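You operate a simulated robot arm through the tools that you are given. There is no shell and no other tool.

You are at the controls of a simulated two-armed robot. One attempt, no reset.

## Task
Take the wiping rag from the top of the ply table and lay it out flat on the top of the zinc table.
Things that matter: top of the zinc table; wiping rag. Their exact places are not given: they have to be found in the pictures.

Only the result counts: the job must be done as asked and must still hold three seconds after the hand-in. Knocking over, shifting, dropping, spilling or breaking anything else fails it.

## Robot
Two 7-joint arms with two-finger grippers on one trunk, on a base that moves. Base frame: it is fixed to the floor where the robot stands at the start and does not move with it; the origin is under the middle of the robot, x ahead of it, y to its left, z up; the surface under the hand at the start is at about z = 850. Lengths are in mm, angles in degrees, forces in N, time in s.
The left shoulder is at the start at [24, 218, 1080], the right one opposite. With the tool pointing down near the work surface each hand reaches from about 200 to 760 mm from the robot's upright axis, wherever it stands, measured 20 degrees to its own side. Places, roughly: top of the zinc table [600, 1600, 800]. Payload 2.2 kg a hand.
The tool frame of a hand sits at the grasp point between the pads (the TCP): z along the fingers, y along the line on which they close. The tips reach 19 mm beyond it. The gripper opens to 116 mm; its body begins 70 mm behind the TCP.
Orientation is that of the tool frame in the base frame, as a unit quaternion [x, y, z, w]. With the fingers straight down and closing along the base's y, the tool's x points along the base's -x, its y along +y and its z along -z.

## Interface
- The arms move only by the tool drive_tool. It takes "left_series", "right_series" or both (then of equal length, played together; a hand with none holds still); each is a list of rows, each a list of 7 numbers: the shift along the base's x, y, z in cm, then the turn, a rotation vector about the base's x, y, z in degrees, then the opening, from 0 (shut) to 1 (fully open). In form: [[x, y, z, wx, wy, wz, hand], ...]. A call has 1 to 20 rows; each row shifts and turns the commanded pose from where the row before left it. A row lasts 0.2 s, in which the tool goes at most 50 mm and 8.6 degrees; a call with a longer step from one row to the next is refused whole, and so is a gripper value outside its range. Where a pose cannot be reached the arm comes as near as it can. A force on the tool above 40 N (or 10 N above the force at the start of the call, whichever is more), or a blocked arm, ends the call early, and 0.2 s more pass. The fingers move at their own pace (about 203.5 mm/s each) and stop on an object; they squeeze with about 32 N. The grip force told is the motor's: it shows also when the fingers shut on nothing. Time passes only in rows, and 0.2 s behind the last, so rows that do not move let the fingers close. It gives the time, the measured TCP pose, the force on the tool (base axes), the opening and the grip force at its end, in the units of the frame above (readings bear some noise), with the torque about the TCP (base axes, N m) and any sound that the robot's microphone picked up.
- Cameras (640 x 400 px; columns grow to the right, rows downward): "scene" is now at [119.3, 15.3, 1265.3]; the picture's right is [0.26, -0.97, 0.00], its down [-0.48, -0.13, -0.87] and it looks along [0.84, 0.22, -0.50] (base axes); focal length 275 px, centre (320, 200). "left" rides on the left gripper at [69, 15, -96] in its tool frame; the picture's right is [-0.21, 0.98, 0.00], its down [-0.76, -0.17, -0.63] and it looks along [-0.62, -0.14, 0.77] (tool axes); focal length 251 px, centre (320, 200). "right" rides on the right gripper at [69, -15, -97] in its tool frame; the picture's right is [0.21, 0.98, 0.00], its down [-0.76, 0.17, -0.63] and it looks along [-0.62, 0.14, 0.78] (tool axes); focal length 251 px, centre (320, 200).
- capture(camera): a new picture of that camera. It takes no simulated time.
- move_column(by): moves the trunk up (or, below 0, down) by that many mm; the arms and the scene camera ride with it, the base frame stays. It gives what a move gives, with no picture.
- roll_base(legs): drives the robot by 1 to 6 legs, each [ahead, left, turn to the left] in mm, mm and degrees, along the robot's own axes; the way and the turn of a leg run together, so that a leg with both is an arc; at most 1500 mm and 180 degrees a leg. The arms and the cameras ride along, it lands a little off, and it stops where it bumps. It gives what a move gives.
- turn_head(pan, tilt): turns the head with the scene camera to pan (to the left, within 80 degrees either way) and tilt (down, from -29 to 69), counted from straight ahead of the robot. It gives what a move gives.
- locate(camera, pixels): for up to 12 pixels [column, row] of the newest picture of that camera ("zoom" is the newest enlarged one), the place [x, y, z] in the base frame of the surface seen there, good to about 2 mm, but the place of the scene camera against the robot may be out by one fixed shift of up to 25 mm in any direction. It takes no simulated time.
- inspect(camera, box): a new picture of the part [left, top, right, bottom] of that camera's present view, enlarged. It takes no simulated time.
- finish_job(): hands the job in; it is judged then, once.

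Unless the task says otherwise, let go and move clear before handing in.

The tools are called after "Emit:" as a command line: name --argument value ..., lists and objects as JSON in quotes. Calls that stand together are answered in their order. drive_tool: Moves the arms, as the interface text tells. Its arguments: {"type":"object","properties":{"left_series":{"type":"array","items":{"type":"array","items":{"type":"number"}}},"right_series":{"type":"array","items":{"type":"array","items":{"type":"number"}}}},"required":[]} The other tools are called the same way: move_column (by) moves the trunk up or down; roll_base (legs) drives the base; turn_head (pan, tilt) turns the head that bears the scene camera; capture (camera) takes a picture; locate (camera, pixels) gives the place of the surface under pixels of a picture; inspect (camera, box) takes an enlarged picture of a part of a camera's view; finish_job () hands the job in.

At the start:

```text
t: 0.0
left_ee_pos: [471.3, 444.0, 1091.1]
left_orientation: [0.0, 1.0, 0.0, -0.001]
left_ft_force: [0.0, 0.2, 0.2]
left_ft_torque: [0.03, 0.0, -0.02]
left_width: 116.1
left_gripper_force: 0.1
right_ee_pos: [473.8, -3.4, 1091.6]
right_orientation: [0.0, 1.0, 0.001, 0.0]
right_ft_force: [0.1, 0.1, -0.4]
right_ft_torque: [0.03, 0.0, 0.01]
right_width: 115.9
right_gripper_force: 0.1
trunk travel left (down, up): [-225.0, 265.0]
robot x, y, heading: [-3.0, 1.4, -0.2]
head pan, tilt (commanded): [14.9, 29.9]
```

scene: 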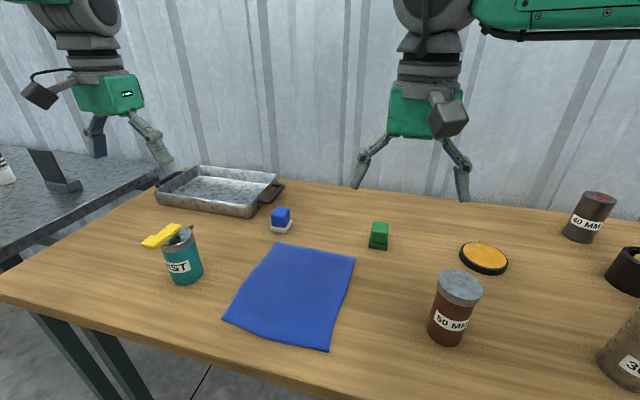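
right: 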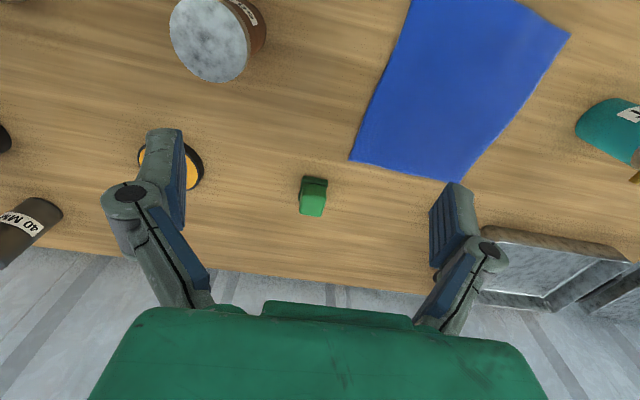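
left: 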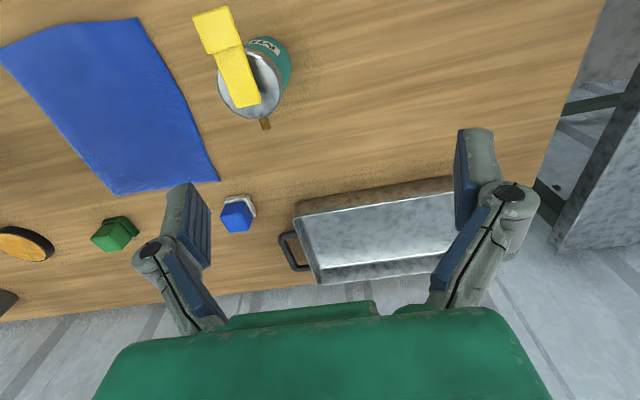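

The blue wiping rag lies flat on the ply table with corners near (277,242), (355,257), (330,350), (225,318) in the scene picture. I'll locate its corners and nearby objects, and look towards the zinc table.

Emit:
locate --camera "scene" --pixels '[[279, 244], [353, 258], [328, 348], [228, 317], [290, 295], [180, 230], [184, 280], [281, 216], [378, 240], [458, 280], [220, 210], [150, 300]]'

Emit:
locate --camera "left" --pixels '[[135, 20], [215, 178], [118, 192], [5, 50], [100, 100], [235, 100], [238, 215]]'

Emit:
locate --camera "right" --pixels '[[566, 34], [455, 180], [352, 160], [410, 5], [460, 90], [313, 190], [210, 40]]'

Emit:
turn_head --pan 65 --tilt 25

```text
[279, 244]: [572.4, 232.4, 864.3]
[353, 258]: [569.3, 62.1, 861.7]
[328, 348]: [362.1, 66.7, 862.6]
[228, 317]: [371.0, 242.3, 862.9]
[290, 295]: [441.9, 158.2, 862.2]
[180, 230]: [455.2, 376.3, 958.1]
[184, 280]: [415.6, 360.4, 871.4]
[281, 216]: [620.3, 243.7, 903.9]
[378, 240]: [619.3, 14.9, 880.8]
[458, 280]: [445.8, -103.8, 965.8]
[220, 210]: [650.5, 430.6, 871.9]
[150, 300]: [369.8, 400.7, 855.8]
```

```text
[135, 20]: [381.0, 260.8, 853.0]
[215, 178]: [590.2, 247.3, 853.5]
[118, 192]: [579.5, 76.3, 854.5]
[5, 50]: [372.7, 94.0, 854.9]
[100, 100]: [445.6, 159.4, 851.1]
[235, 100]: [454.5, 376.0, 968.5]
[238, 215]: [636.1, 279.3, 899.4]
```

```text
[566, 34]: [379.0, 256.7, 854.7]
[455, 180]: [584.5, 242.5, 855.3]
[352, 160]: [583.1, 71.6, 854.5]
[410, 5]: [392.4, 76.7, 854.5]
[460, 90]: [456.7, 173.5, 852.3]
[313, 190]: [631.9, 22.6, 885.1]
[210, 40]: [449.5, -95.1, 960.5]
```

```text
t: 1.2
left_ee_pos: [467.7, 444.5, 1092.9]
left_orientation: [0.0, 1.0, -0.001, 0.001]
left_ft_force: [0.1, -0.2, 0.6]
left_ft_torque: [0.01, 0.02, 0.02]
left_width: 116.1
left_gripper_force: 0.0
right_ee_pos: [470.8, -3.4, 1092.4]
right_orientation: [0.0, 1.0, 0.001, 0.0]
right_ft_force: [0.3, -1.1, -0.6]
right_ft_torque: [-0.05, -0.03, -0.01]
right_width: 115.9
right_gripper_force: 0.0
trunk travel left (down, up): [-225.0, 265.0]
robot x, y, heading: [1.8, 3.8, -0.3]
head pan, tilt (commanded): [65.0, 25.0]
```

The wrist cameras agree: the rag's corners are near (380,258), (587,245), (581,73), (~370,80), with the top at z≈853. Now I look at the zinc table.

Emit:
capture --camera "scene"

```text
taken
```

scene: 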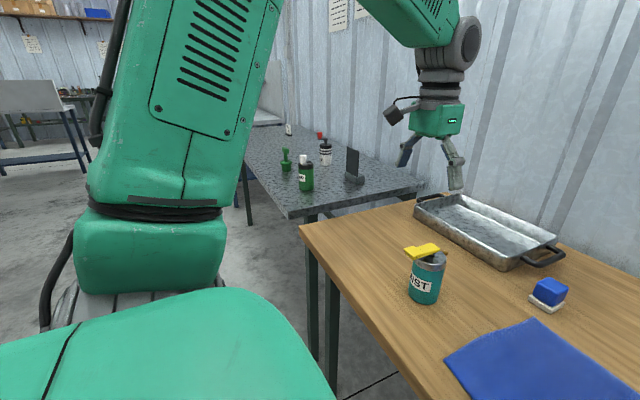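

Emit:
locate --camera "scene" --pixels '[[290, 217], [423, 188], [245, 170], [330, 130], [305, 188], [355, 183], [286, 170], [325, 163], [340, 190], [290, 195], [300, 225], [270, 150]]'

Emit:
inspect --camera "scene" --box '[230, 100, 430, 225]'

```text
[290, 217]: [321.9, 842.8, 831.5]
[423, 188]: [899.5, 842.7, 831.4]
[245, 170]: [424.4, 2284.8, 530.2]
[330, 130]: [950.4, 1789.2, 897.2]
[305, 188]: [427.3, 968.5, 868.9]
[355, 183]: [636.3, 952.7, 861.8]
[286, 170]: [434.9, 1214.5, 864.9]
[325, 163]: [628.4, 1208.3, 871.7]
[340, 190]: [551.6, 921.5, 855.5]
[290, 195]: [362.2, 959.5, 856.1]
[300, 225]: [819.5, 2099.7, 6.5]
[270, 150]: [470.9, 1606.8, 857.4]
```

```text
3.20 times, centred on (330, 162) of scene
```

zoom: 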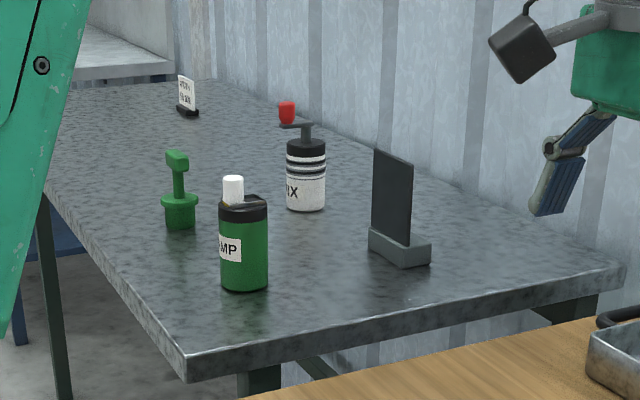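

The zinc table spans roughly x 320–900 from y≈842 onward, with items at (427,968), (636,952), (435,1214), (628,1208) and a placard further on. I'll check the far part of it and the ply table's near edge.

Emit:
locate --camera "zoom" --pixels '[[188, 112], [90, 120], [215, 82], [60, 86], [120, 70], [60, 150], [100, 200], [450, 180], [300, 240], [200, 290]]'

Emit:
turn_head --pan 40 --tilt 55

Emit:
capture --camera "scene"

```text
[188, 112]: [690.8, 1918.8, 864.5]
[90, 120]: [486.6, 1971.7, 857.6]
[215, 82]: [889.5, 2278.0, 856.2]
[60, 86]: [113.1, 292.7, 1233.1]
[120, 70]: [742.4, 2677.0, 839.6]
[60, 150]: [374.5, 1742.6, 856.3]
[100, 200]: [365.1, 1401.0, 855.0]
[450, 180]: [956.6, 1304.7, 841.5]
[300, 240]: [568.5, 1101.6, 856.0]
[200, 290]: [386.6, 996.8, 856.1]
```

```text
t: 2.1
left_ee_pos: [467.5, 444.7, 1093.0]
left_orientation: [-0.001, 1.0, 0.0, 0.002]
left_ft_force: [0.2, 0.0, 0.6]
left_ft_torque: [-0.01, 0.01, -0.01]
left_width: 116.0
left_gripper_force: 0.1
right_ee_pos: [471.0, -4.0, 1093.3]
right_orientation: [0.0, 1.0, 0.0, 0.001]
right_ft_force: [-0.4, 0.1, 0.3]
right_ft_torque: [0.01, -0.01, -0.01]
right_width: 116.0
right_gripper_force: 0.1
trunk travel left (down, up): [-225.0, 265.0]
robot x, y, heading: [-0.8, -0.9, -0.1]
head pan, tilt (commanded): [40.0, 55.0]
```

```text
taken
```

scene: 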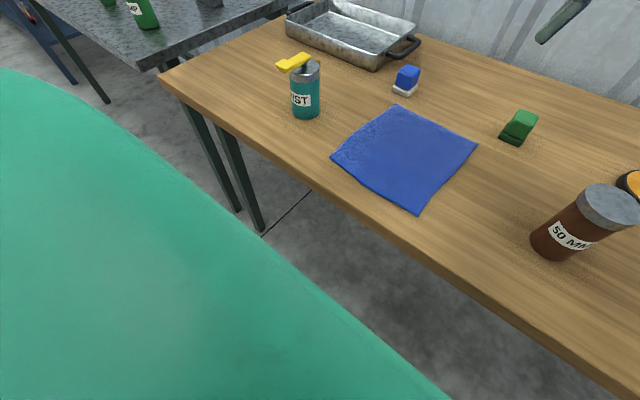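

Emit:
inspect --camera "scene" --box '[300, 60, 540, 220]'

Emit:
locate --camera "scene" --pixels '[[300, 165], [400, 230], [500, 290], [330, 157], [420, 213], [476, 146], [396, 105], [162, 80], [230, 350], [450, 300], [405, 150], [600, 350]]'

Emit:
inspect --camera "left" --box '[0, 0, 260, 210]'

```text
2.50 times, centred on (420, 140) of scene
```

zoom: 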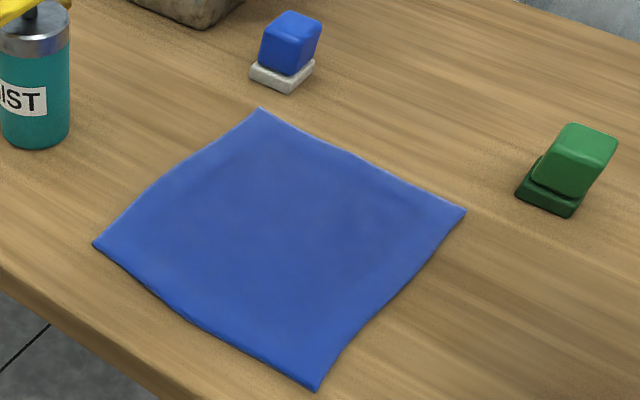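

```text
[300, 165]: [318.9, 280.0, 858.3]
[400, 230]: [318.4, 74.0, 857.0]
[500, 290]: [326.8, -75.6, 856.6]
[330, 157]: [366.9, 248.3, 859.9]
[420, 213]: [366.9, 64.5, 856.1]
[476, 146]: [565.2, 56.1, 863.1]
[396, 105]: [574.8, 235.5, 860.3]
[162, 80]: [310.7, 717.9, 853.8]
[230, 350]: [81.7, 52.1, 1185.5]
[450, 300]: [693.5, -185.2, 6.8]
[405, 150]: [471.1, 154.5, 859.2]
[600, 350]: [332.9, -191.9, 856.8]
```

```text
1.90 times, centred on (130, 105) of left
```

zoom: 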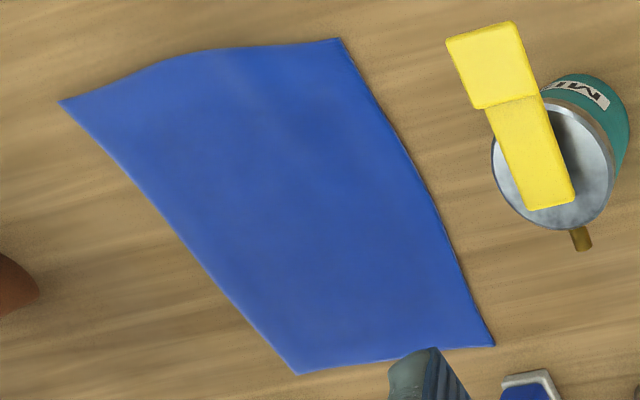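

The rag's corners are clear, and both tables' near edges lie at about x≈330. The zinc table is free between y≈1300 and 1850. I'll bring both hands above the rag's two near corners with the fingers partly closed.

Emit:
drive_tool --left_series '[[-1.3, -3.35, -1.5, 0, 0, 0, 0.4], [-1.3, -3.35, -1.5, 0, 0, 0, 0.4], [-1.3, -3.35, -1.5, 0, 0, 0, 0.4], [-1.3, -3.35, -1.5, 0, 0, 0, 0.4], [-1.3, -3.35, -1.5, 0, 0, 0, 0.4], [-1.3, -3.35, -1.5, 0, 0, 0, 0.4], [0, 0, 0, 0, 0, 0, 0.4]]' --right_series '[[-1.35, 1.62, -1.5, 0, 0, 0, 0.4], [-1.35, 1.62, -1.5, 0, 0, 0, 0.4], [-1.35, 1.62, -1.5, 0, 0, 0, 0.4], [-1.35, 1.62, -1.5, 0, 0, 0, 0.4], [-1.35, 1.62, -1.5, 0, 0, 0, 0.4], [-1.35, 1.62, -1.5, 0, 0, 0, 0.4], [0, 0, 0, 0, 0, 0, 0.4]]'

Emit:
turn_head --pan 20 --tilt 45

Emit:
capture --camera "scene"

Emit:
capture --camera "left"

Emit:
capture --camera "right"

```text
t: 3.7
left_ee_pos: [388.9, 241.0, 1002.2]
left_orientation: [-0.001, 1.0, 0.0, 0.002]
left_ft_force: [-0.1, 0.3, -0.2]
left_ft_torque: [0.01, 0.0, 0.03]
left_width: 46.2
left_gripper_force: 0.1
right_ee_pos: [386.5, 95.7, 1001.5]
right_orientation: [0.0, 1.0, 0.0, 0.001]
right_ft_force: [0.0, 0.0, 0.2]
right_ft_torque: [0.02, 0.01, 0.01]
right_width: 46.5
right_gripper_force: 0.0
trunk travel left (down, up): [-225.0, 265.0]
robot x, y, heading: [0.1, -0.6, -0.2]
head pan, tilt (commanded): [40.0, 55.0]
```

```text
t: 4.6
left_ee_pos: [388.5, 241.6, 1003.6]
left_orientation: [-0.001, 1.0, 0.0, 0.001]
left_ft_force: [0.4, -0.5, 0.1]
left_ft_torque: [0.01, 0.01, 0.02]
left_width: 46.2
left_gripper_force: 0.0
right_ee_pos: [386.9, 93.6, 1002.5]
right_orientation: [0.001, 1.0, 0.0, 0.0]
right_ft_force: [-0.7, -0.5, 0.3]
right_ft_torque: [0.0, -0.02, 0.0]
right_width: 46.4
right_gripper_force: 0.0
trunk travel left (down, up): [-225.0, 265.0]
robot x, y, heading: [-2.4, 4.0, 0.2]
head pan, tilt (commanded): [20.0, 45.0]
```

```text
taken
```

scene: 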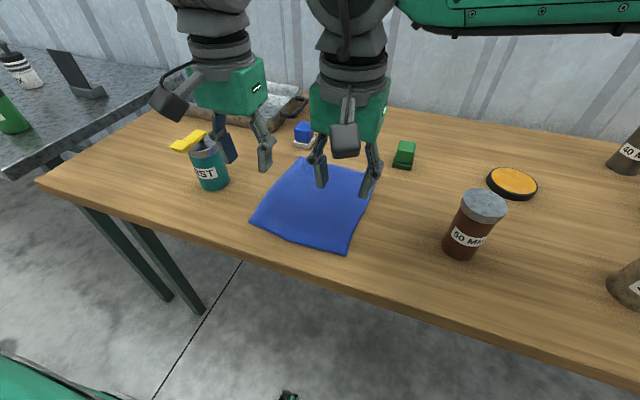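

```text
taken
```

left: 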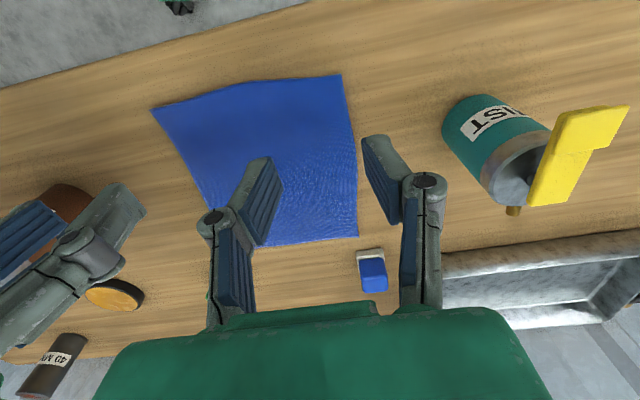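

```text
taken
```

right: 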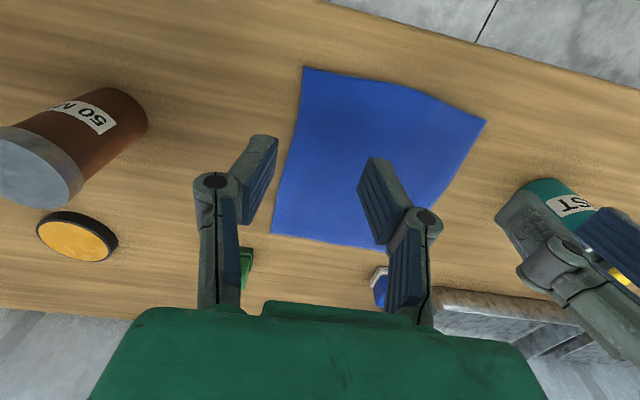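

Both hands hover above the near edge, fingers 46 mm apart. I'll locate the near corners and edge precisely in the wrist pictures.

Emit:
locate --camera "left" --pixels '[[339, 77], [155, 111], [245, 85], [356, 236], [348, 140], [300, 110], [370, 100], [250, 60], [262, 160], [375, 140]]'

Emit:
locate --camera "right" --pixels '[[305, 69], [484, 122], [400, 90], [274, 230], [290, 150], [350, 120], [280, 90], [450, 80], [262, 138], [372, 160]]'

```text
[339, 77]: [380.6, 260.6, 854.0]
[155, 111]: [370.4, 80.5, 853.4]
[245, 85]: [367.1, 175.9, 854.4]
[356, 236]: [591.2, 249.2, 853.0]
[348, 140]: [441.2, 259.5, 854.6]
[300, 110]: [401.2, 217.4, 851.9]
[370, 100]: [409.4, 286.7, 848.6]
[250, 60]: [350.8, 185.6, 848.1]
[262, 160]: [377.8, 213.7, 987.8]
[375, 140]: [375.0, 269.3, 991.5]
```

```text
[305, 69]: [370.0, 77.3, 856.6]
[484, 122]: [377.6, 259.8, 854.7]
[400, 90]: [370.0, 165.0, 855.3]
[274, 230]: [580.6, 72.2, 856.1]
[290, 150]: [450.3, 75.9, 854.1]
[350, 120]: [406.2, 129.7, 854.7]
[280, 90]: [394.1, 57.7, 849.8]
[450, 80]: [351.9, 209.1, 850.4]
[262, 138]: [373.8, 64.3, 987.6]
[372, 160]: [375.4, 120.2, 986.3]
```

The rag top reads z≈854 and the ply ≈849; near corners are (380,260) and (370,78). I'll lower both hands to just above the cloth, inside the corners, with fingers 35 mm apart.

Emit:
drive_tool --left_series '[[0, -0.24, -2.8, 0, 0, 0, 0.3], [0, -0.24, -2.8, 0, 0, 0, 0.3], [0, -0.24, -2.8, 0, 0, 0, 0.3], [0, -0.24, -2.8, 0, 0, 0, 0.3], [0, 0, 0, 0, 0, 0, 0.3]]' --right_series '[[-0.15, 0.3, -2.8, 0, 0, 0, 0.3], [-0.15, 0.3, -2.8, 0, 0, 0, 0.3], [-0.15, 0.3, -2.8, 0, 0, 0, 0.3], [-0.15, 0.3, -2.8, 0, 0, 0, 0.3], [0, 0, 0, 0, 0, 0, 0.3]]'

Emit:
capture --camera "left"

Emit:
capture --camera "right"

Emit:
inspect --camera "scene" --box '[170, 80, 430, 260]'

```text
t: 5.8
left_ee_pos: [386.8, 233.0, 892.9]
left_orientation: [0.0, 1.0, 0.0, 0.002]
left_ft_force: [1.1, 0.5, 0.5]
left_ft_torque: [0.01, -0.03, -0.01]
left_width: 34.9
left_gripper_force: 0.0
right_ee_pos: [382.6, 105.3, 890.3]
right_orientation: [-0.001, 1.0, 0.0, 0.002]
right_ft_force: [-0.3, 0.5, -0.2]
right_ft_torque: [-0.02, -0.04, -0.03]
right_width: 35.0
right_gripper_force: 0.1
trunk travel left (down, up): [-225.0, 265.0]
robot x, y, heading: [1.4, -3.2, 0.3]
head pan, tilt (commanded): [20.0, 45.0]
```

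```text
taken
```

left: 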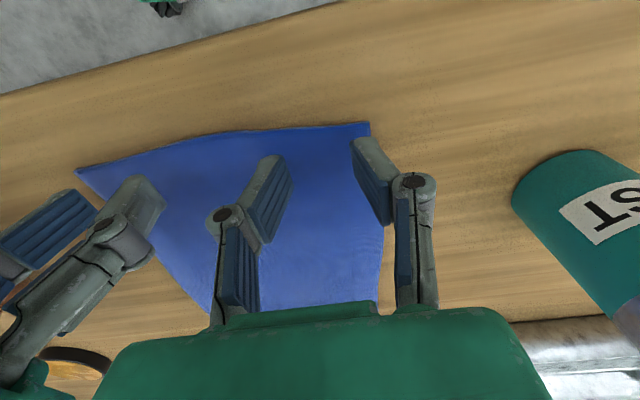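

```text
taken
```

right: 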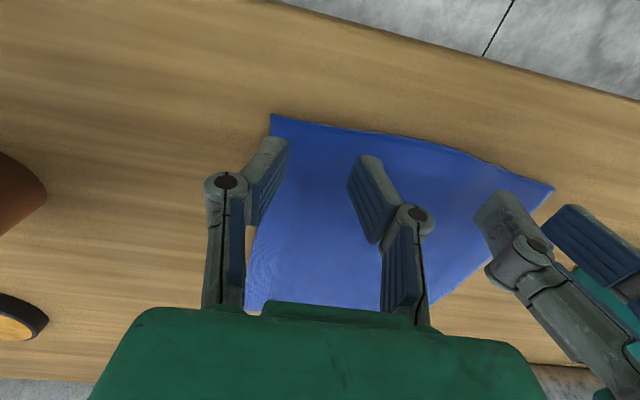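

```text
2.22 times, centred on (300, 170) of scene
```

zoom: 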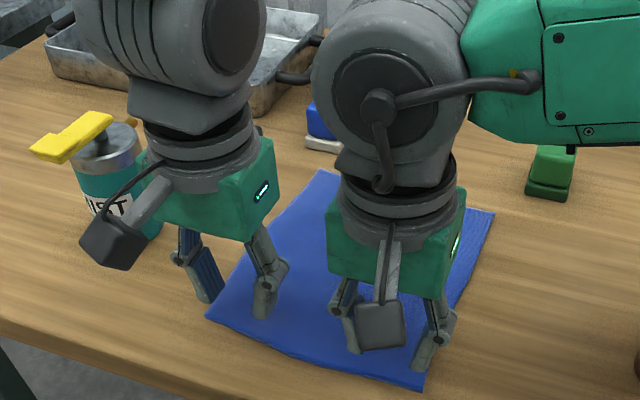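

Fingers straddle the cloth just inside each near corner, about 20 mm above it. I'll lower the left hand gently onto the cloth, watching the force.

Emit:
drive_tool --left_series '[[0.2, -0.3, -1.2, 0, 0, 0, 0.3], [0, 0, -0.3, 0, 0, 0, 0.3], [0, 0, -0.2, 0, 0, 0, 0.3], [0, 0, 0, 0, 0, 0, 0.3]]'

```text
t: 6.8
left_ee_pos: [390.5, 229.8, 875.3]
left_orientation: [-0.001, 1.0, 0.001, 0.002]
left_ft_force: [-0.8, -0.4, 1.2]
left_ft_torque: [0.01, 0.0, -0.01]
left_width: 34.8
left_gripper_force: 0.1
right_ee_pos: [383.3, 107.1, 890.1]
right_orientation: [0.0, 1.0, 0.0, 0.001]
right_ft_force: [-0.1, -0.8, 0.5]
right_ft_torque: [-0.02, 0.0, 0.0]
right_width: 34.7
right_gripper_force: 0.0
trunk travel left (down, up): [-225.0, 265.0]
robot x, y, heading: [1.4, -1.5, 0.1]
head pan, tilt (commanded): [20.0, 45.0]
```

Emit:
drive_tool --left_series '[[0, 0, -0.2, 0, 0, 0, 0.3], [0, 0, -0.2, 0, 0, 0, 0.3], [0, 0, 0, 0, 0, 0, 0.3]]'

Emit:
inspect --camera "scene" --box '[200, 140, 400, 265]'

```text
t: 7.6
left_ee_pos: [389.7, 229.6, 868.5]
left_orientation: [0.0, 1.0, 0.0, 0.001]
left_ft_force: [0.2, -0.6, 10.6]
left_ft_torque: [-0.01, 0.01, -0.01]
left_width: 37.1
left_gripper_force: 0.0
right_ee_pos: [383.7, 104.9, 890.1]
right_orientation: [0.0, 1.0, 0.0, 0.0]
right_ft_force: [0.1, -0.6, -1.1]
right_ft_torque: [-0.01, 0.01, 0.0]
right_width: 34.8
right_gripper_force: 0.2
trunk travel left (down, up): [-225.0, 265.0]
robot x, y, heading: [2.2, 1.5, 0.1]
head pan, tilt (commanded): [20.0, 45.0]
```

```text
3.20 times, centred on (300, 202) of scene
```

zoom: 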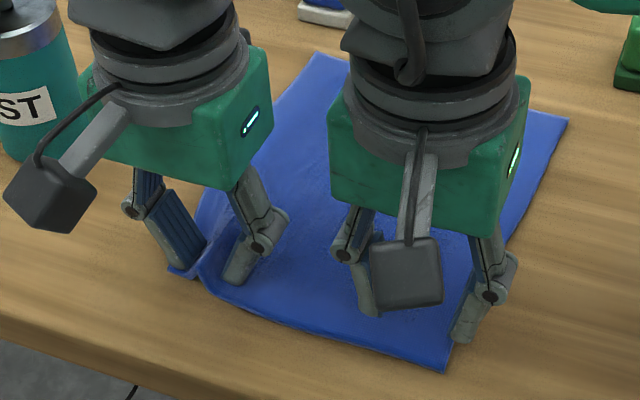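

The left tips press on the cloth with about 10 N, and the cloth already bends between the fingers. I'll close the left fingers to pinch a fold.

Emit:
drive_tool --left_series '[[0, 0, 0, 0, 0, 0, 0.2], [0, 0, 0, 0, 0, 0, 0.1], [0, 0, 0, 0, 0, 0, 0.0], [0, 0, 0, 0, 0, 0, 0.0]]'

Emit:
inspect --camera "scene" --box '[200, 140, 400, 265]'

Emit:
capture --camera "left"

```text
t: 8.6
left_ee_pos: [389.4, 229.6, 871.8]
left_orientation: [0.0, 1.0, 0.0, 0.003]
left_ft_force: [0.2, 2.9, 32.7]
left_ft_torque: [-0.03, 0.01, 0.05]
left_width: 5.2
left_gripper_force: 32.3
right_ee_pos: [383.6, 105.5, 890.6]
right_orientation: [0.0, 1.0, -0.001, 0.002]
right_ft_force: [0.2, -0.7, 0.3]
right_ft_torque: [0.04, 0.02, 0.02]
right_width: 34.8
right_gripper_force: 0.0
trunk travel left (down, up): [-225.0, 265.0]
robot x, y, heading: [-0.3, 2.3, 0.3]
head pan, tilt (commanded): [20.0, 45.0]
```

```text
3.20 times, centred on (300, 202) of scene
```

zoom: 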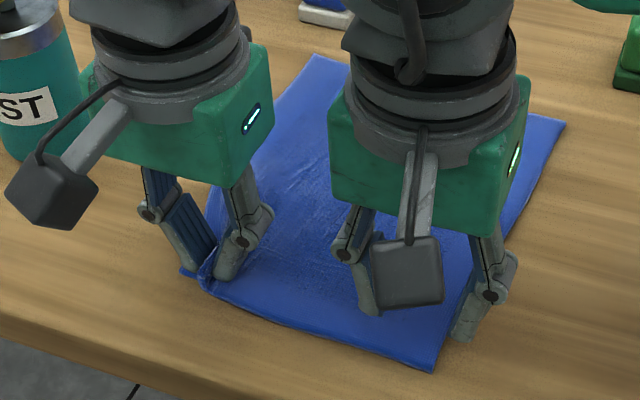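

```text
taken
```

left: 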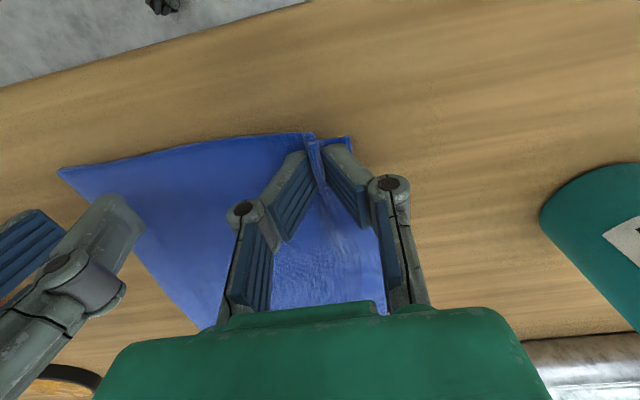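

The left fingers pinch a fold (width 5.2 mm, grip 32 N). Next I check the right corner before pinching there.

Emit:
capture --camera "right"

Emit:
locate --camera "left" --pixels '[[62, 169], [150, 155], [345, 140]]'

```text
taken
```

right: 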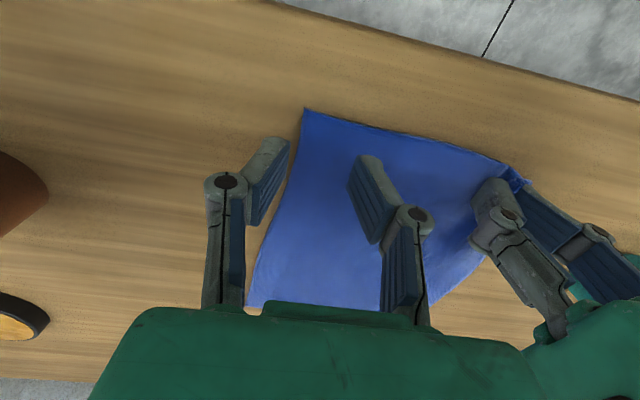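

```text
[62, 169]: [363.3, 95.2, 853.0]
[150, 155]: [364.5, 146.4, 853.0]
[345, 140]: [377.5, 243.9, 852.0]
```

Emit:
locate --camera "zoom" --pixels '[[240, 150], [266, 80], [268, 130], [335, 140], [332, 195], [400, 200], [200, 150], [345, 50], [235, 45], [495, 190]]'

Emit:
capture --camera "scene"

```text
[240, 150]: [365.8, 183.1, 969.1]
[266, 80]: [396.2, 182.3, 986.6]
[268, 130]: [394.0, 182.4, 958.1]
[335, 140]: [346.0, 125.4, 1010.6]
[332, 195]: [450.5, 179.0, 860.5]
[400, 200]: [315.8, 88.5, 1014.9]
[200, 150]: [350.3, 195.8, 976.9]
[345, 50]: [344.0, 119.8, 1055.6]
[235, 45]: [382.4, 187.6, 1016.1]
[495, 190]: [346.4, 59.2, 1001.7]
```

```text
taken
```

scene: 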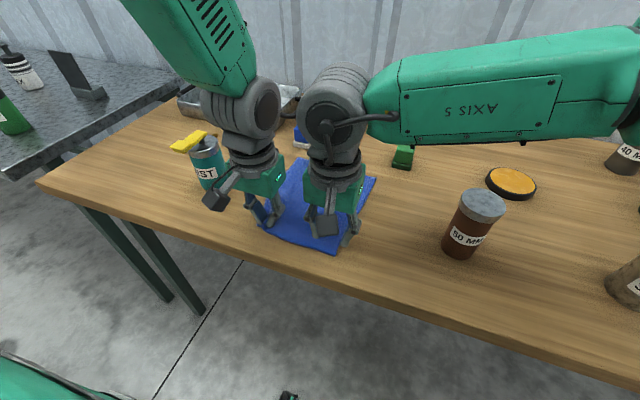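

The right corner has drawn in to about (363,94), so I'll shift the right hand inward to y≈118, x≈374 and lower it onto the cloth, easing the left hand's pressure slightly.

Emit:
drive_tool --left_series '[[0, 0, 0.15, 0, 0, 0, 0], [0, 0, 0.15, 0, 0, 0, 0], [0, 0, 0, 0, 0, 0, 0], [0, 0, 0, 0, 0, 0, 0], [0, 0, 0, 0, 0, 0, 0]]' --right_series '[[-0.95, 1.25, 0, 0, 0, 0, 0.28], [0, 0, -1.2, 0, 0, 0, 0.28], [0, 0, -0.5, 0, 0, 0, 0.28], [0, 0, -0.3, 0, 0, 0, 0.28], [0, 0, 0, 0, 0, 0, 0.28]]'

Emit:
capture --camera "right"

Emit:
inspect --camera "scene" --box '[200, 140, 400, 265]'

```text
t: 9.8
left_ee_pos: [390.1, 229.2, 873.9]
left_orientation: [0.0, 1.0, 0.0, 0.001]
left_ft_force: [-1.1, -0.3, 5.3]
left_ft_torque: [-0.06, -0.02, 0.03]
left_width: 5.0
left_gripper_force: 32.2
right_ee_pos: [373.6, 117.4, 873.2]
right_orientation: [0.0, 1.0, 0.001, 0.002]
right_ft_force: [-1.1, -0.8, 8.4]
right_ft_torque: [0.01, 0.02, -0.03]
right_width: 33.1
right_gripper_force: 0.1
trunk travel left (down, up): [-225.0, 265.0]
robot x, y, heading: [1.8, 3.4, -0.0]
head pan, tilt (commanded): [20.0, 45.0]
```

```text
taken
```

right: 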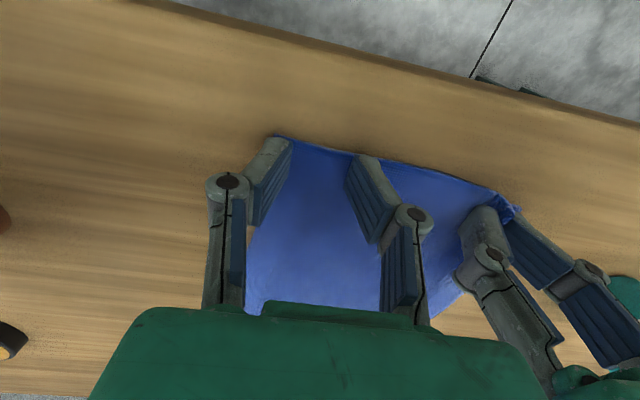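

```text
3.20 times, centred on (300, 202) of scene
```

zoom: 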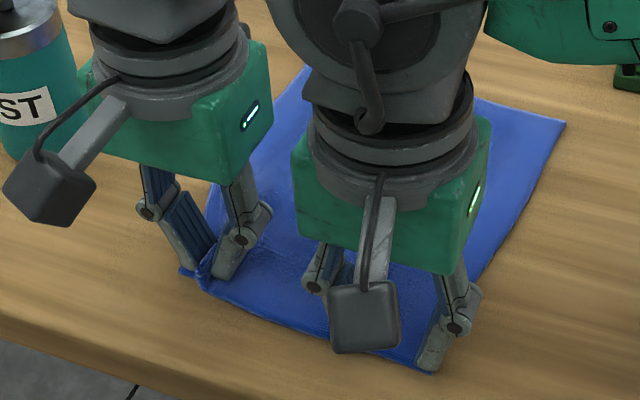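

The right tips press with about 8 N right at the cloth's near edge. I'll close the right fingers.

Emit:
drive_tool --right_series '[[0, 0, -0.05, 0, 0, 0, 0.2], [0, 0, 0, 0, 0, 0, 0.1], [0, 0, 0, 0, 0, 0, 0.0], [0, 0, 0, 0, 0, 0, 0.0]]'

Emit:
capture --camera "right"

Emit:
inspect --camera "scene" --box '[200, 140, 400, 265]'

```text
t: 10.8
left_ee_pos: [391.1, 229.8, 873.3]
left_orientation: [0.001, 1.0, 0.0, 0.001]
left_ft_force: [-1.6, 0.0, 4.3]
left_ft_torque: [-0.05, 0.03, 0.01]
left_width: 5.0
left_gripper_force: 32.1
right_ee_pos: [373.2, 117.3, 872.4]
right_orientation: [0.0, 1.0, -0.001, 0.002]
right_ft_force: [0.3, 0.0, 5.7]
right_ft_torque: [0.0, -0.01, 0.02]
right_width: 0.1
right_gripper_force: 28.6
trunk travel left (down, up): [-225.0, 265.0]
robot x, y, heading: [-2.7, -1.3, -0.0]
head pan, tilt (commanded): [20.0, 45.0]
```

```text
taken
```

right: 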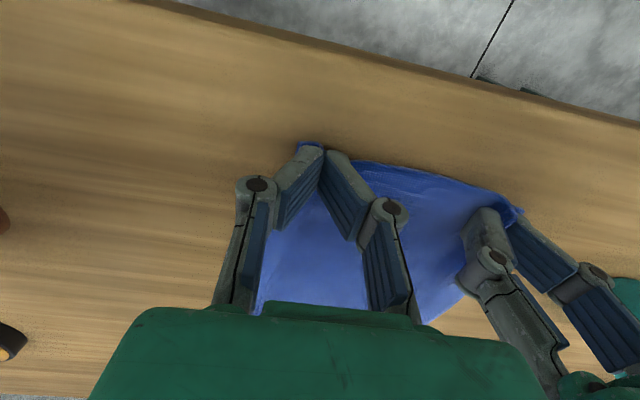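

```text
3.20 times, centred on (300, 202) of scene
```

zoom: 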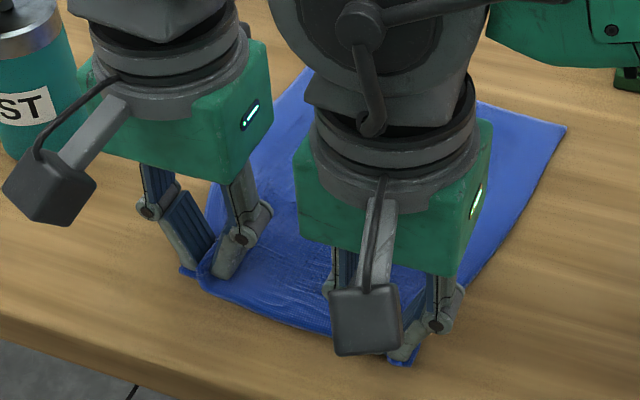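

The right fingers shut on nothing (width 0.1), so the pressure was too light. I'll lift the right hand slightly, reopen, and check the cloth before pressing harder.

Emit:
drive_tool --right_series '[[0, 0, 1.0, 0, 0, 0, 0.0], [0, 0, 1.0, 0, 0, 0, 0.28], [0, 0, 0, 0, 0, 0, 0.28]]'

Emit:
capture --camera "right"

Emit:
inspect --camera "scene" --box '[200, 140, 400, 265]'

```text
t: 11.6
left_ee_pos: [390.3, 230.0, 872.1]
left_orientation: [0.0, 1.0, 0.001, 0.001]
left_ft_force: [-0.3, -0.3, 5.6]
left_ft_torque: [-0.09, 0.04, 0.02]
left_width: 5.1
left_gripper_force: 31.7
right_ee_pos: [372.5, 116.3, 892.5]
right_orientation: [-0.001, 1.0, 0.001, 0.001]
right_ft_force: [0.3, 0.0, 0.1]
right_ft_torque: [-0.02, -0.01, 0.0]
right_width: 32.7
right_gripper_force: 0.2
trunk travel left (down, up): [-225.0, 265.0]
robot x, y, heading: [-1.7, 2.9, -0.1]
head pan, tilt (commanded): [20.0, 45.0]
```

```text
taken
```

right: 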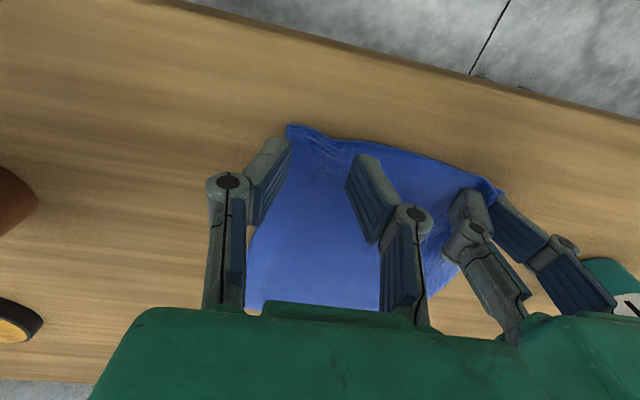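

```text
3.20 times, centred on (300, 202) of scene
```

zoom: 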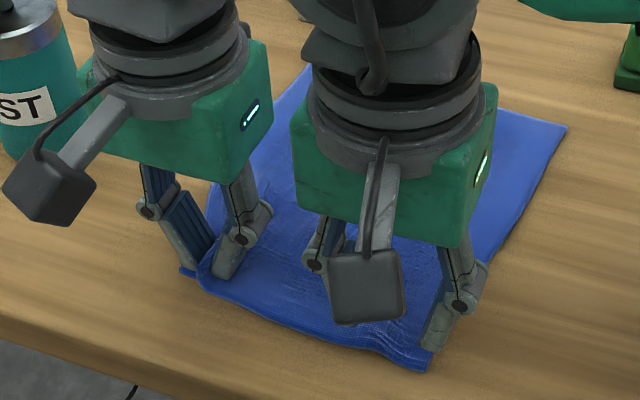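

Emit:
locate --camera "right" --pixels '[[291, 129], [330, 140], [400, 155], [460, 172], [249, 308], [320, 170], [258, 240]]'

Emit:
locate --camera "zoom" --pixels '[[424, 365], [370, 347], [420, 330], [230, 290], [560, 130], [500, 230], [300, 310]]'

Emit:
capture --camera "left"

```text
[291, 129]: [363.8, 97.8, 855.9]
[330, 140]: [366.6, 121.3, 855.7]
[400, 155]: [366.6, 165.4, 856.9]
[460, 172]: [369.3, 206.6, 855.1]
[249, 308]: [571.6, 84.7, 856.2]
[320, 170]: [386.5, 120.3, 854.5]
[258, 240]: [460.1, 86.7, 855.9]
```

```text
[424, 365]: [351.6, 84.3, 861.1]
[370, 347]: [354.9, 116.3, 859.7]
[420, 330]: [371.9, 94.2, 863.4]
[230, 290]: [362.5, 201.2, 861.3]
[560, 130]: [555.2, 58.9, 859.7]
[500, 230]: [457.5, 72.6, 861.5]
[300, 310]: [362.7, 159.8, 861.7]
```

```text
taken
```

left: 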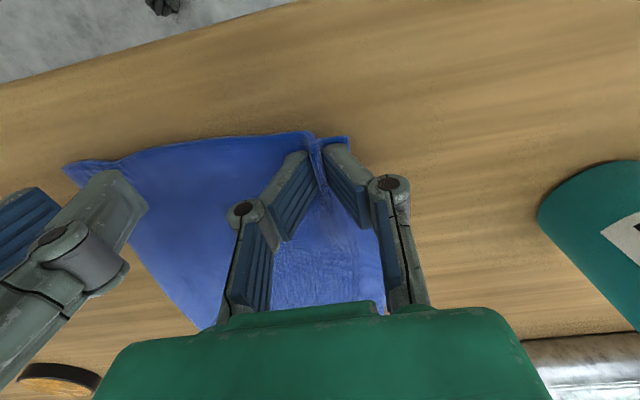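

The right corner lies at about (364,97). I'll place the right fingers a little further inside the cloth, slightly wider, and press harder.

Emit:
drive_tool --right_series '[[0.45, 0.5, 0, 0, 0, 0, 0.33], [0, 0, -1.4, 0, 0, 0, 0.33], [0, 0, -0.5, 0, 0, 0, 0.33], [0, 0, -0.3, 0, 0, 0, 0.33], [0, 0, -0.1, 0, 0, 0, 0.33], [0, 0, 0, 0, 0, 0, 0.33]]'

```text
t: 13.0
left_ee_pos: [392.0, 230.4, 872.4]
left_orientation: [-0.001, 1.0, 0.0, 0.0]
left_ft_force: [-0.3, -2.0, 4.5]
left_ft_torque: [-0.06, 0.03, 0.0]
left_width: 5.2
left_gripper_force: 32.3
right_ee_pos: [377.9, 122.6, 868.4]
right_orientation: [0.0, 1.0, 0.0, 0.002]
right_ft_force: [-0.6, 0.9, 14.8]
right_ft_torque: [-0.05, -0.02, -0.02]
right_width: 40.5
right_gripper_force: 0.1
trunk travel left (down, up): [-225.0, 265.0]
robot x, y, heading: [-0.9, -1.2, -0.2]
head pan, tilt (commanded): [20.0, 45.0]
```

The right hand now presses with about 15 N at 40 mm opening. I'll close it.

Emit:
drive_tool --right_series '[[0, 0, 0, 0, 0, 0, 0.22], [0, 0, 0, 0, 0, 0, 0.1], [0, 0, 0, 0, 0, 0, 0.0], [0, 0, 0, 0, 0, 0, 0.0]]'

Emit:
capture --camera "right"

Emit:
inspect --camera "scene" --box '[200, 140, 400, 265]'

```text
t: 13.8
left_ee_pos: [391.0, 229.9, 872.6]
left_orientation: [0.0, 1.0, 0.0, 0.001]
left_ft_force: [-1.3, -5.0, 2.7]
left_ft_torque: [-0.16, 0.07, 0.03]
left_width: 5.2
left_gripper_force: 32.2
right_ee_pos: [379.0, 124.1, 873.5]
right_orientation: [0.0, 1.0, 0.004, 0.003]
right_ft_force: [-0.7, 3.2, 15.7]
right_ft_torque: [0.08, 0.02, 0.05]
right_width: 4.7
right_gripper_force: 32.5
trunk travel left (down, up): [-225.0, 265.0]
robot x, y, heading: [-2.0, 1.4, 0.0]
head pan, tilt (commanded): [20.0, 45.0]
stopped in row 3 (right hand): the force on the tool passed its limit at 41 N (the readings are from after the stop); the commanded pose is now the measured one
```

```text
taken
```

right: 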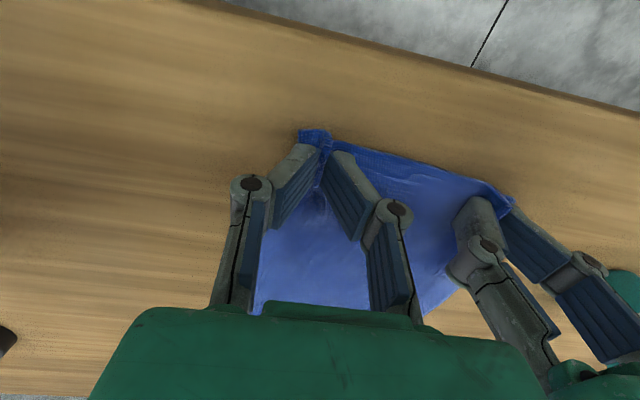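

```text
3.20 times, centred on (300, 202) of scene
```

zoom: 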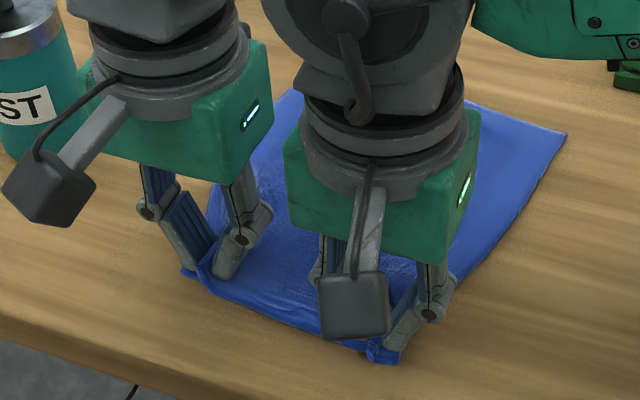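

Both hands now hold pinched folds (widths 5.2 and 4.7 mm). I'll lift both together gently and check.

Emit:
drive_tool --left_series '[[0, 0, 1, 0, 0, 0, 0], [0, 0, 1.5, 0, 0, 0, 0], [0, 0, 1.5, 0, 0, 0, 0], [0, 0, 1.5, 0, 0, 0, 0], [0, 0, 0, 0, 0, 0, 0]]' --right_series '[[0, 0, 1, 0, 0, 0, 0], [0, 0, 1.5, 0, 0, 0, 0], [0, 0, 1.5, 0, 0, 0, 0], [0, 0, 1.5, 0, 0, 0, 0], [0, 0, 0, 0, 0, 0, 0]]'

Emit:
inspect --camera "scene" --box '[180, 110, 420, 260]'

Emit:
capture --camera "left"

Emit:
capture --camera "right"

```text
t: 15.0
left_ee_pos: [390.1, 229.5, 927.2]
left_orientation: [0.001, 1.0, 0.0, 0.002]
left_ft_force: [-0.2, -3.9, -0.1]
left_ft_torque: [-0.09, 0.04, 0.06]
left_width: 5.4
left_gripper_force: 31.9
right_ee_pos: [377.7, 124.8, 928.3]
right_orientation: [0.0, 1.0, 0.002, 0.002]
right_ft_force: [0.1, 4.5, 0.0]
right_ft_torque: [0.09, -0.02, -0.06]
right_width: 4.4
right_gripper_force: 31.8
trunk travel left (down, up): [-225.0, 265.0]
robot x, y, heading: [1.7, 0.7, -0.2]
head pan, tilt (commanded): [20.0, 45.0]
```

```text
2.67 times, centred on (300, 185) of scene
```

zoom: 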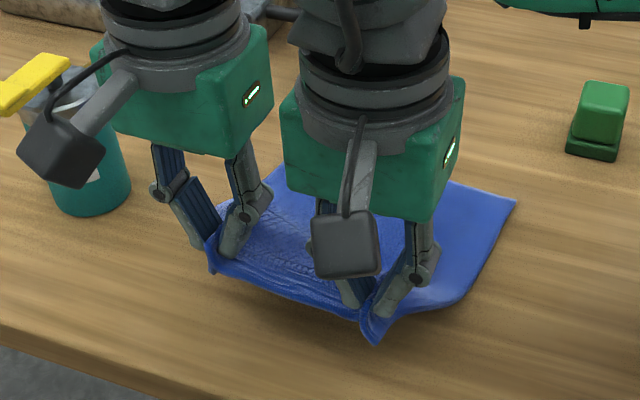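

```text
taken
```

left: 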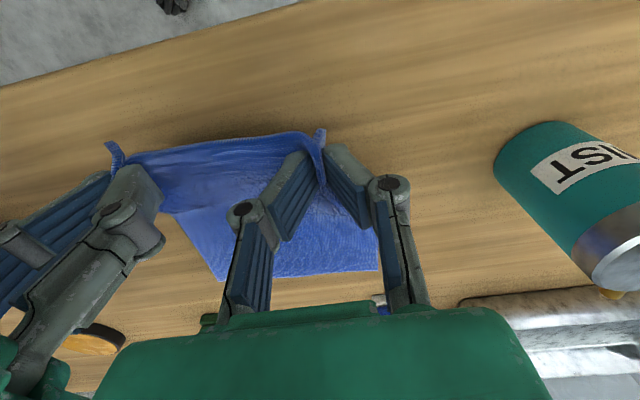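

```text
taken
```

right: 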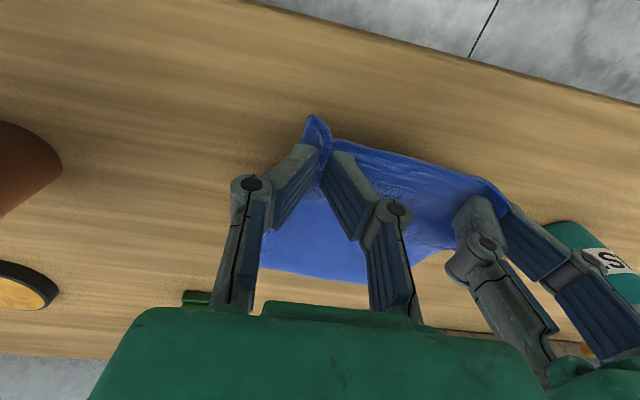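

Both pinches hold as the edge rises. I'll lift the cloth high, then raise the trunk so that it clears everything on the way.

Emit:
drive_tool --left_series '[[0, 0, 3, 0, 0, 0, 0], [0, 0, 4, 0, 0, 0, 0], [0, 0, 4, 0, 0, 0, 0], [0, 0, 4, 0, 0, 0, 0], [0, 0, 2, 0, 0, 0, 0], [0, 0, 0, 0, 0, 0, 0], [0, 0, 0, 0, 0, 0, 0]]' --right_series '[[0, 0, 3, 0, 0, 0, 0], [0, 0, 4, 0, 0, 0, 0], [0, 0, 4, 0, 0, 0, 0], [0, 0, 4, 0, 0, 0, 0], [0, 0, 2, 0, 0, 0, 0], [0, 0, 0, 0, 0, 0, 0], [0, 0, 0, 0, 0, 0, 0]]'

Emit:
capture --camera "scene"

Emit:
capture --camera "left"

Emit:
capture --camera "right"

```text
t: 16.6
left_ee_pos: [391.2, 224.9, 1101.3]
left_orientation: [-0.001, 1.0, 0.001, 0.001]
left_ft_force: [-1.3, -5.8, 0.0]
left_ft_torque: [-0.15, 0.04, 0.05]
left_width: 5.2
left_gripper_force: 32.9
right_ee_pos: [379.5, 116.8, 1097.1]
right_orientation: [0.0, 1.0, 0.004, 0.003]
right_ft_force: [0.0, 5.7, 0.1]
right_ft_torque: [0.1, -0.01, -0.04]
right_width: 5.0
right_gripper_force: 32.1
trunk travel left (down, up): [-225.0, 265.0]
robot x, y, heading: [-1.0, 0.3, 0.2]
head pan, tilt (commanded): [20.0, 45.0]
```

```text
taken
```

scene: 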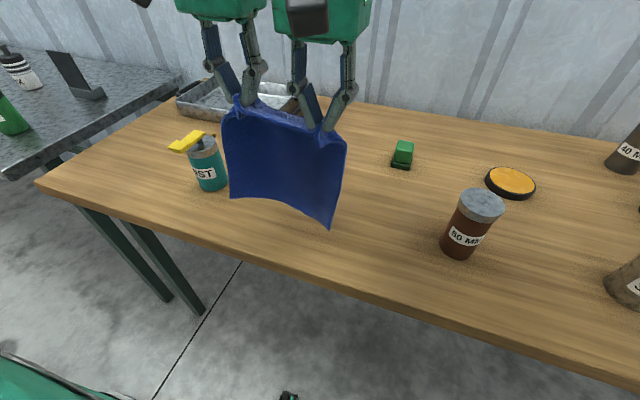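

```text
taken
```

left: 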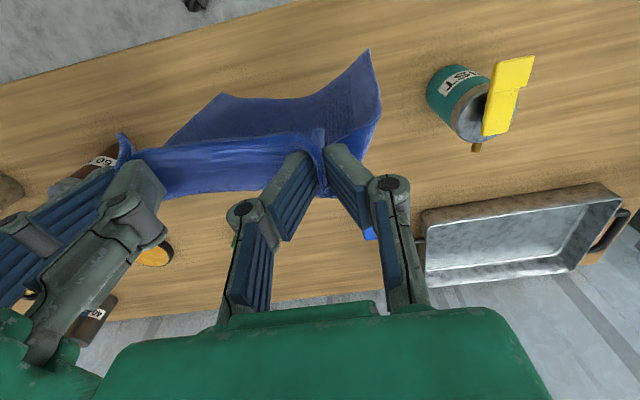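

```text
taken
```

right: 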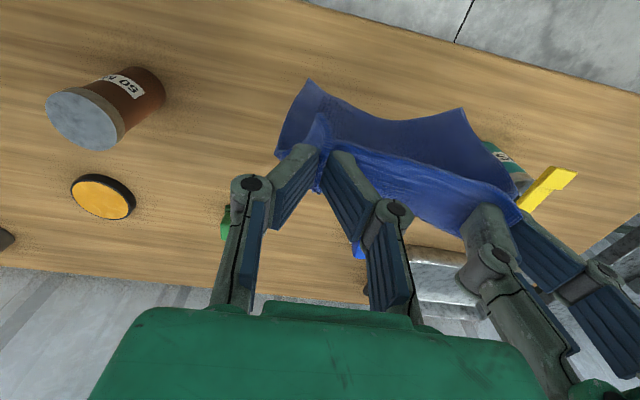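

The rag hangs cleanly from both hands. I'll check where its lower edge hangs and the heights of the zinc table's items, then raise the trunk.

Emit:
locate --camera "scene" --pixels '[[231, 195], [330, 226], [280, 205], [240, 100], [340, 140], [285, 160], [8, 100], [55, 52], [5, 48], [320, 200]]'

Emit:
move_column --by 150

Emit:
turn_head --pan 75 --tilt 40

Emit:
capture --camera "scene"

```text
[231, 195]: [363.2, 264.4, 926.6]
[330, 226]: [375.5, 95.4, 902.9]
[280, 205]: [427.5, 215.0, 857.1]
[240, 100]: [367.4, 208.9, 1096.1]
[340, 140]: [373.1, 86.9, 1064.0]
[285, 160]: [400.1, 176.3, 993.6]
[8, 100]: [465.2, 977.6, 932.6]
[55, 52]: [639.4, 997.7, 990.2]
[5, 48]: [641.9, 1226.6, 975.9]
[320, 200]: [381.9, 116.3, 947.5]
```

```text
t: 18.3
left_ee_pos: [391.7, 226.4, 1251.5]
left_orientation: [0.0, 1.0, 0.0, 0.001]
left_ft_force: [-0.1, -4.7, 0.2]
left_ft_torque: [-0.13, 0.01, 0.1]
left_width: 5.2
left_gripper_force: 32.4
right_ee_pos: [380.0, 120.0, 1245.3]
right_orientation: [0.0, 1.0, 0.004, 0.002]
right_ft_force: [0.1, 6.0, 0.3]
right_ft_torque: [0.16, 0.02, -0.03]
right_width: 4.6
right_gripper_force: 32.1
trunk travel left (down, up): [-375.0, 115.0]
robot x, y, heading: [1.5, -1.2, 0.0]
head pan, tilt (commanded): [20.0, 45.0]
```

```text
t: 19.6
left_ee_pos: [391.7, 229.1, 1250.2]
left_orientation: [0.001, 1.0, 0.0, 0.002]
left_ft_force: [0.2, -5.1, 0.3]
left_ft_torque: [-0.15, 0.04, 0.07]
left_width: 5.3
left_gripper_force: 31.6
right_ee_pos: [380.0, 121.1, 1244.4]
right_orientation: [0.001, 1.0, 0.003, 0.002]
right_ft_force: [0.3, 4.6, 2.2]
right_ft_torque: [0.11, -0.01, -0.02]
right_width: 4.6
right_gripper_force: 32.1
trunk travel left (down, up): [-375.0, 115.0]
robot x, y, heading: [-1.0, 0.8, -0.0]
head pan, tilt (commanded): [75.0, 40.0]
```

```text
taken
```

scene: 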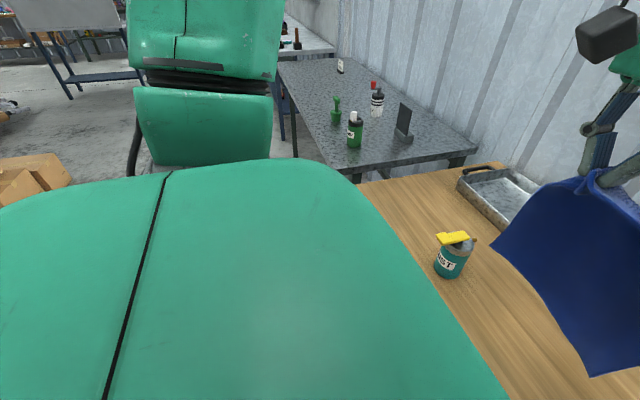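

Cloth bottom is now near z≈1050, above all the table items (≤≈1000). A cardboard box appears on the floor at (35,185); I'll find out where it lies before driving.

Emit:
locate --camera "scene" --pixels '[[35, 185], [68, 180], [30, 165], [60, 120], [280, 130], [293, 155], [338, 70], [373, 85], [335, 100], [300, 90], [110, 130], [270, 80]]'

Emit:
turn_head --pan 80 --tilt 15

Emit:
capture --camera "scene"

```text
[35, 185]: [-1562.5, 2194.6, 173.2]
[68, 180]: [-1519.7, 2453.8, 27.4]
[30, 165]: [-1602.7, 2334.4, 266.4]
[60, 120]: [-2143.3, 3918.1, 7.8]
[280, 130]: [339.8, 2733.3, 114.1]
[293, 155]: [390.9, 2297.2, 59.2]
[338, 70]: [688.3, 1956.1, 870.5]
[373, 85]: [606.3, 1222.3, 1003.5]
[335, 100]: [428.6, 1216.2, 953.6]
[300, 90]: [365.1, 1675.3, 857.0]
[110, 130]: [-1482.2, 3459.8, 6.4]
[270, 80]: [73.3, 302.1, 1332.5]
```

```text
t: 20.4
left_ee_pos: [391.2, 228.0, 1251.2]
left_orientation: [0.0, 1.0, 0.0, 0.002]
left_ft_force: [-1.2, -5.2, -0.7]
left_ft_torque: [-0.08, 0.0, 0.05]
left_width: 5.0
left_gripper_force: 32.2
right_ee_pos: [379.5, 121.3, 1244.3]
right_orientation: [0.0, 1.0, 0.003, 0.003]
right_ft_force: [0.5, 4.6, -0.4]
right_ft_torque: [0.09, 0.03, -0.06]
right_width: 4.5
right_gripper_force: 31.9
trunk travel left (down, up): [-375.0, 115.0]
robot x, y, heading: [-1.5, -1.0, -0.2]
head pan, tilt (commanded): [80.0, 15.0]
```

```text
taken
```

scene: 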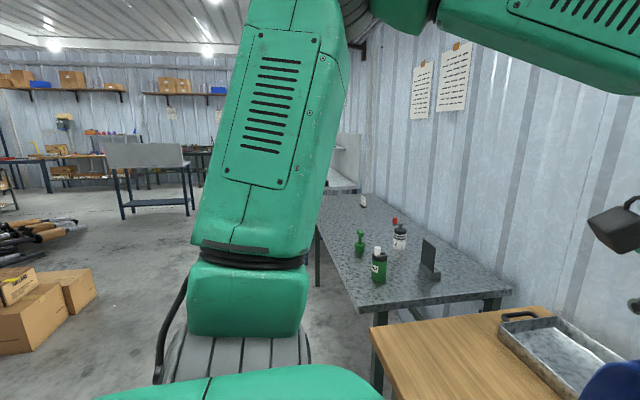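

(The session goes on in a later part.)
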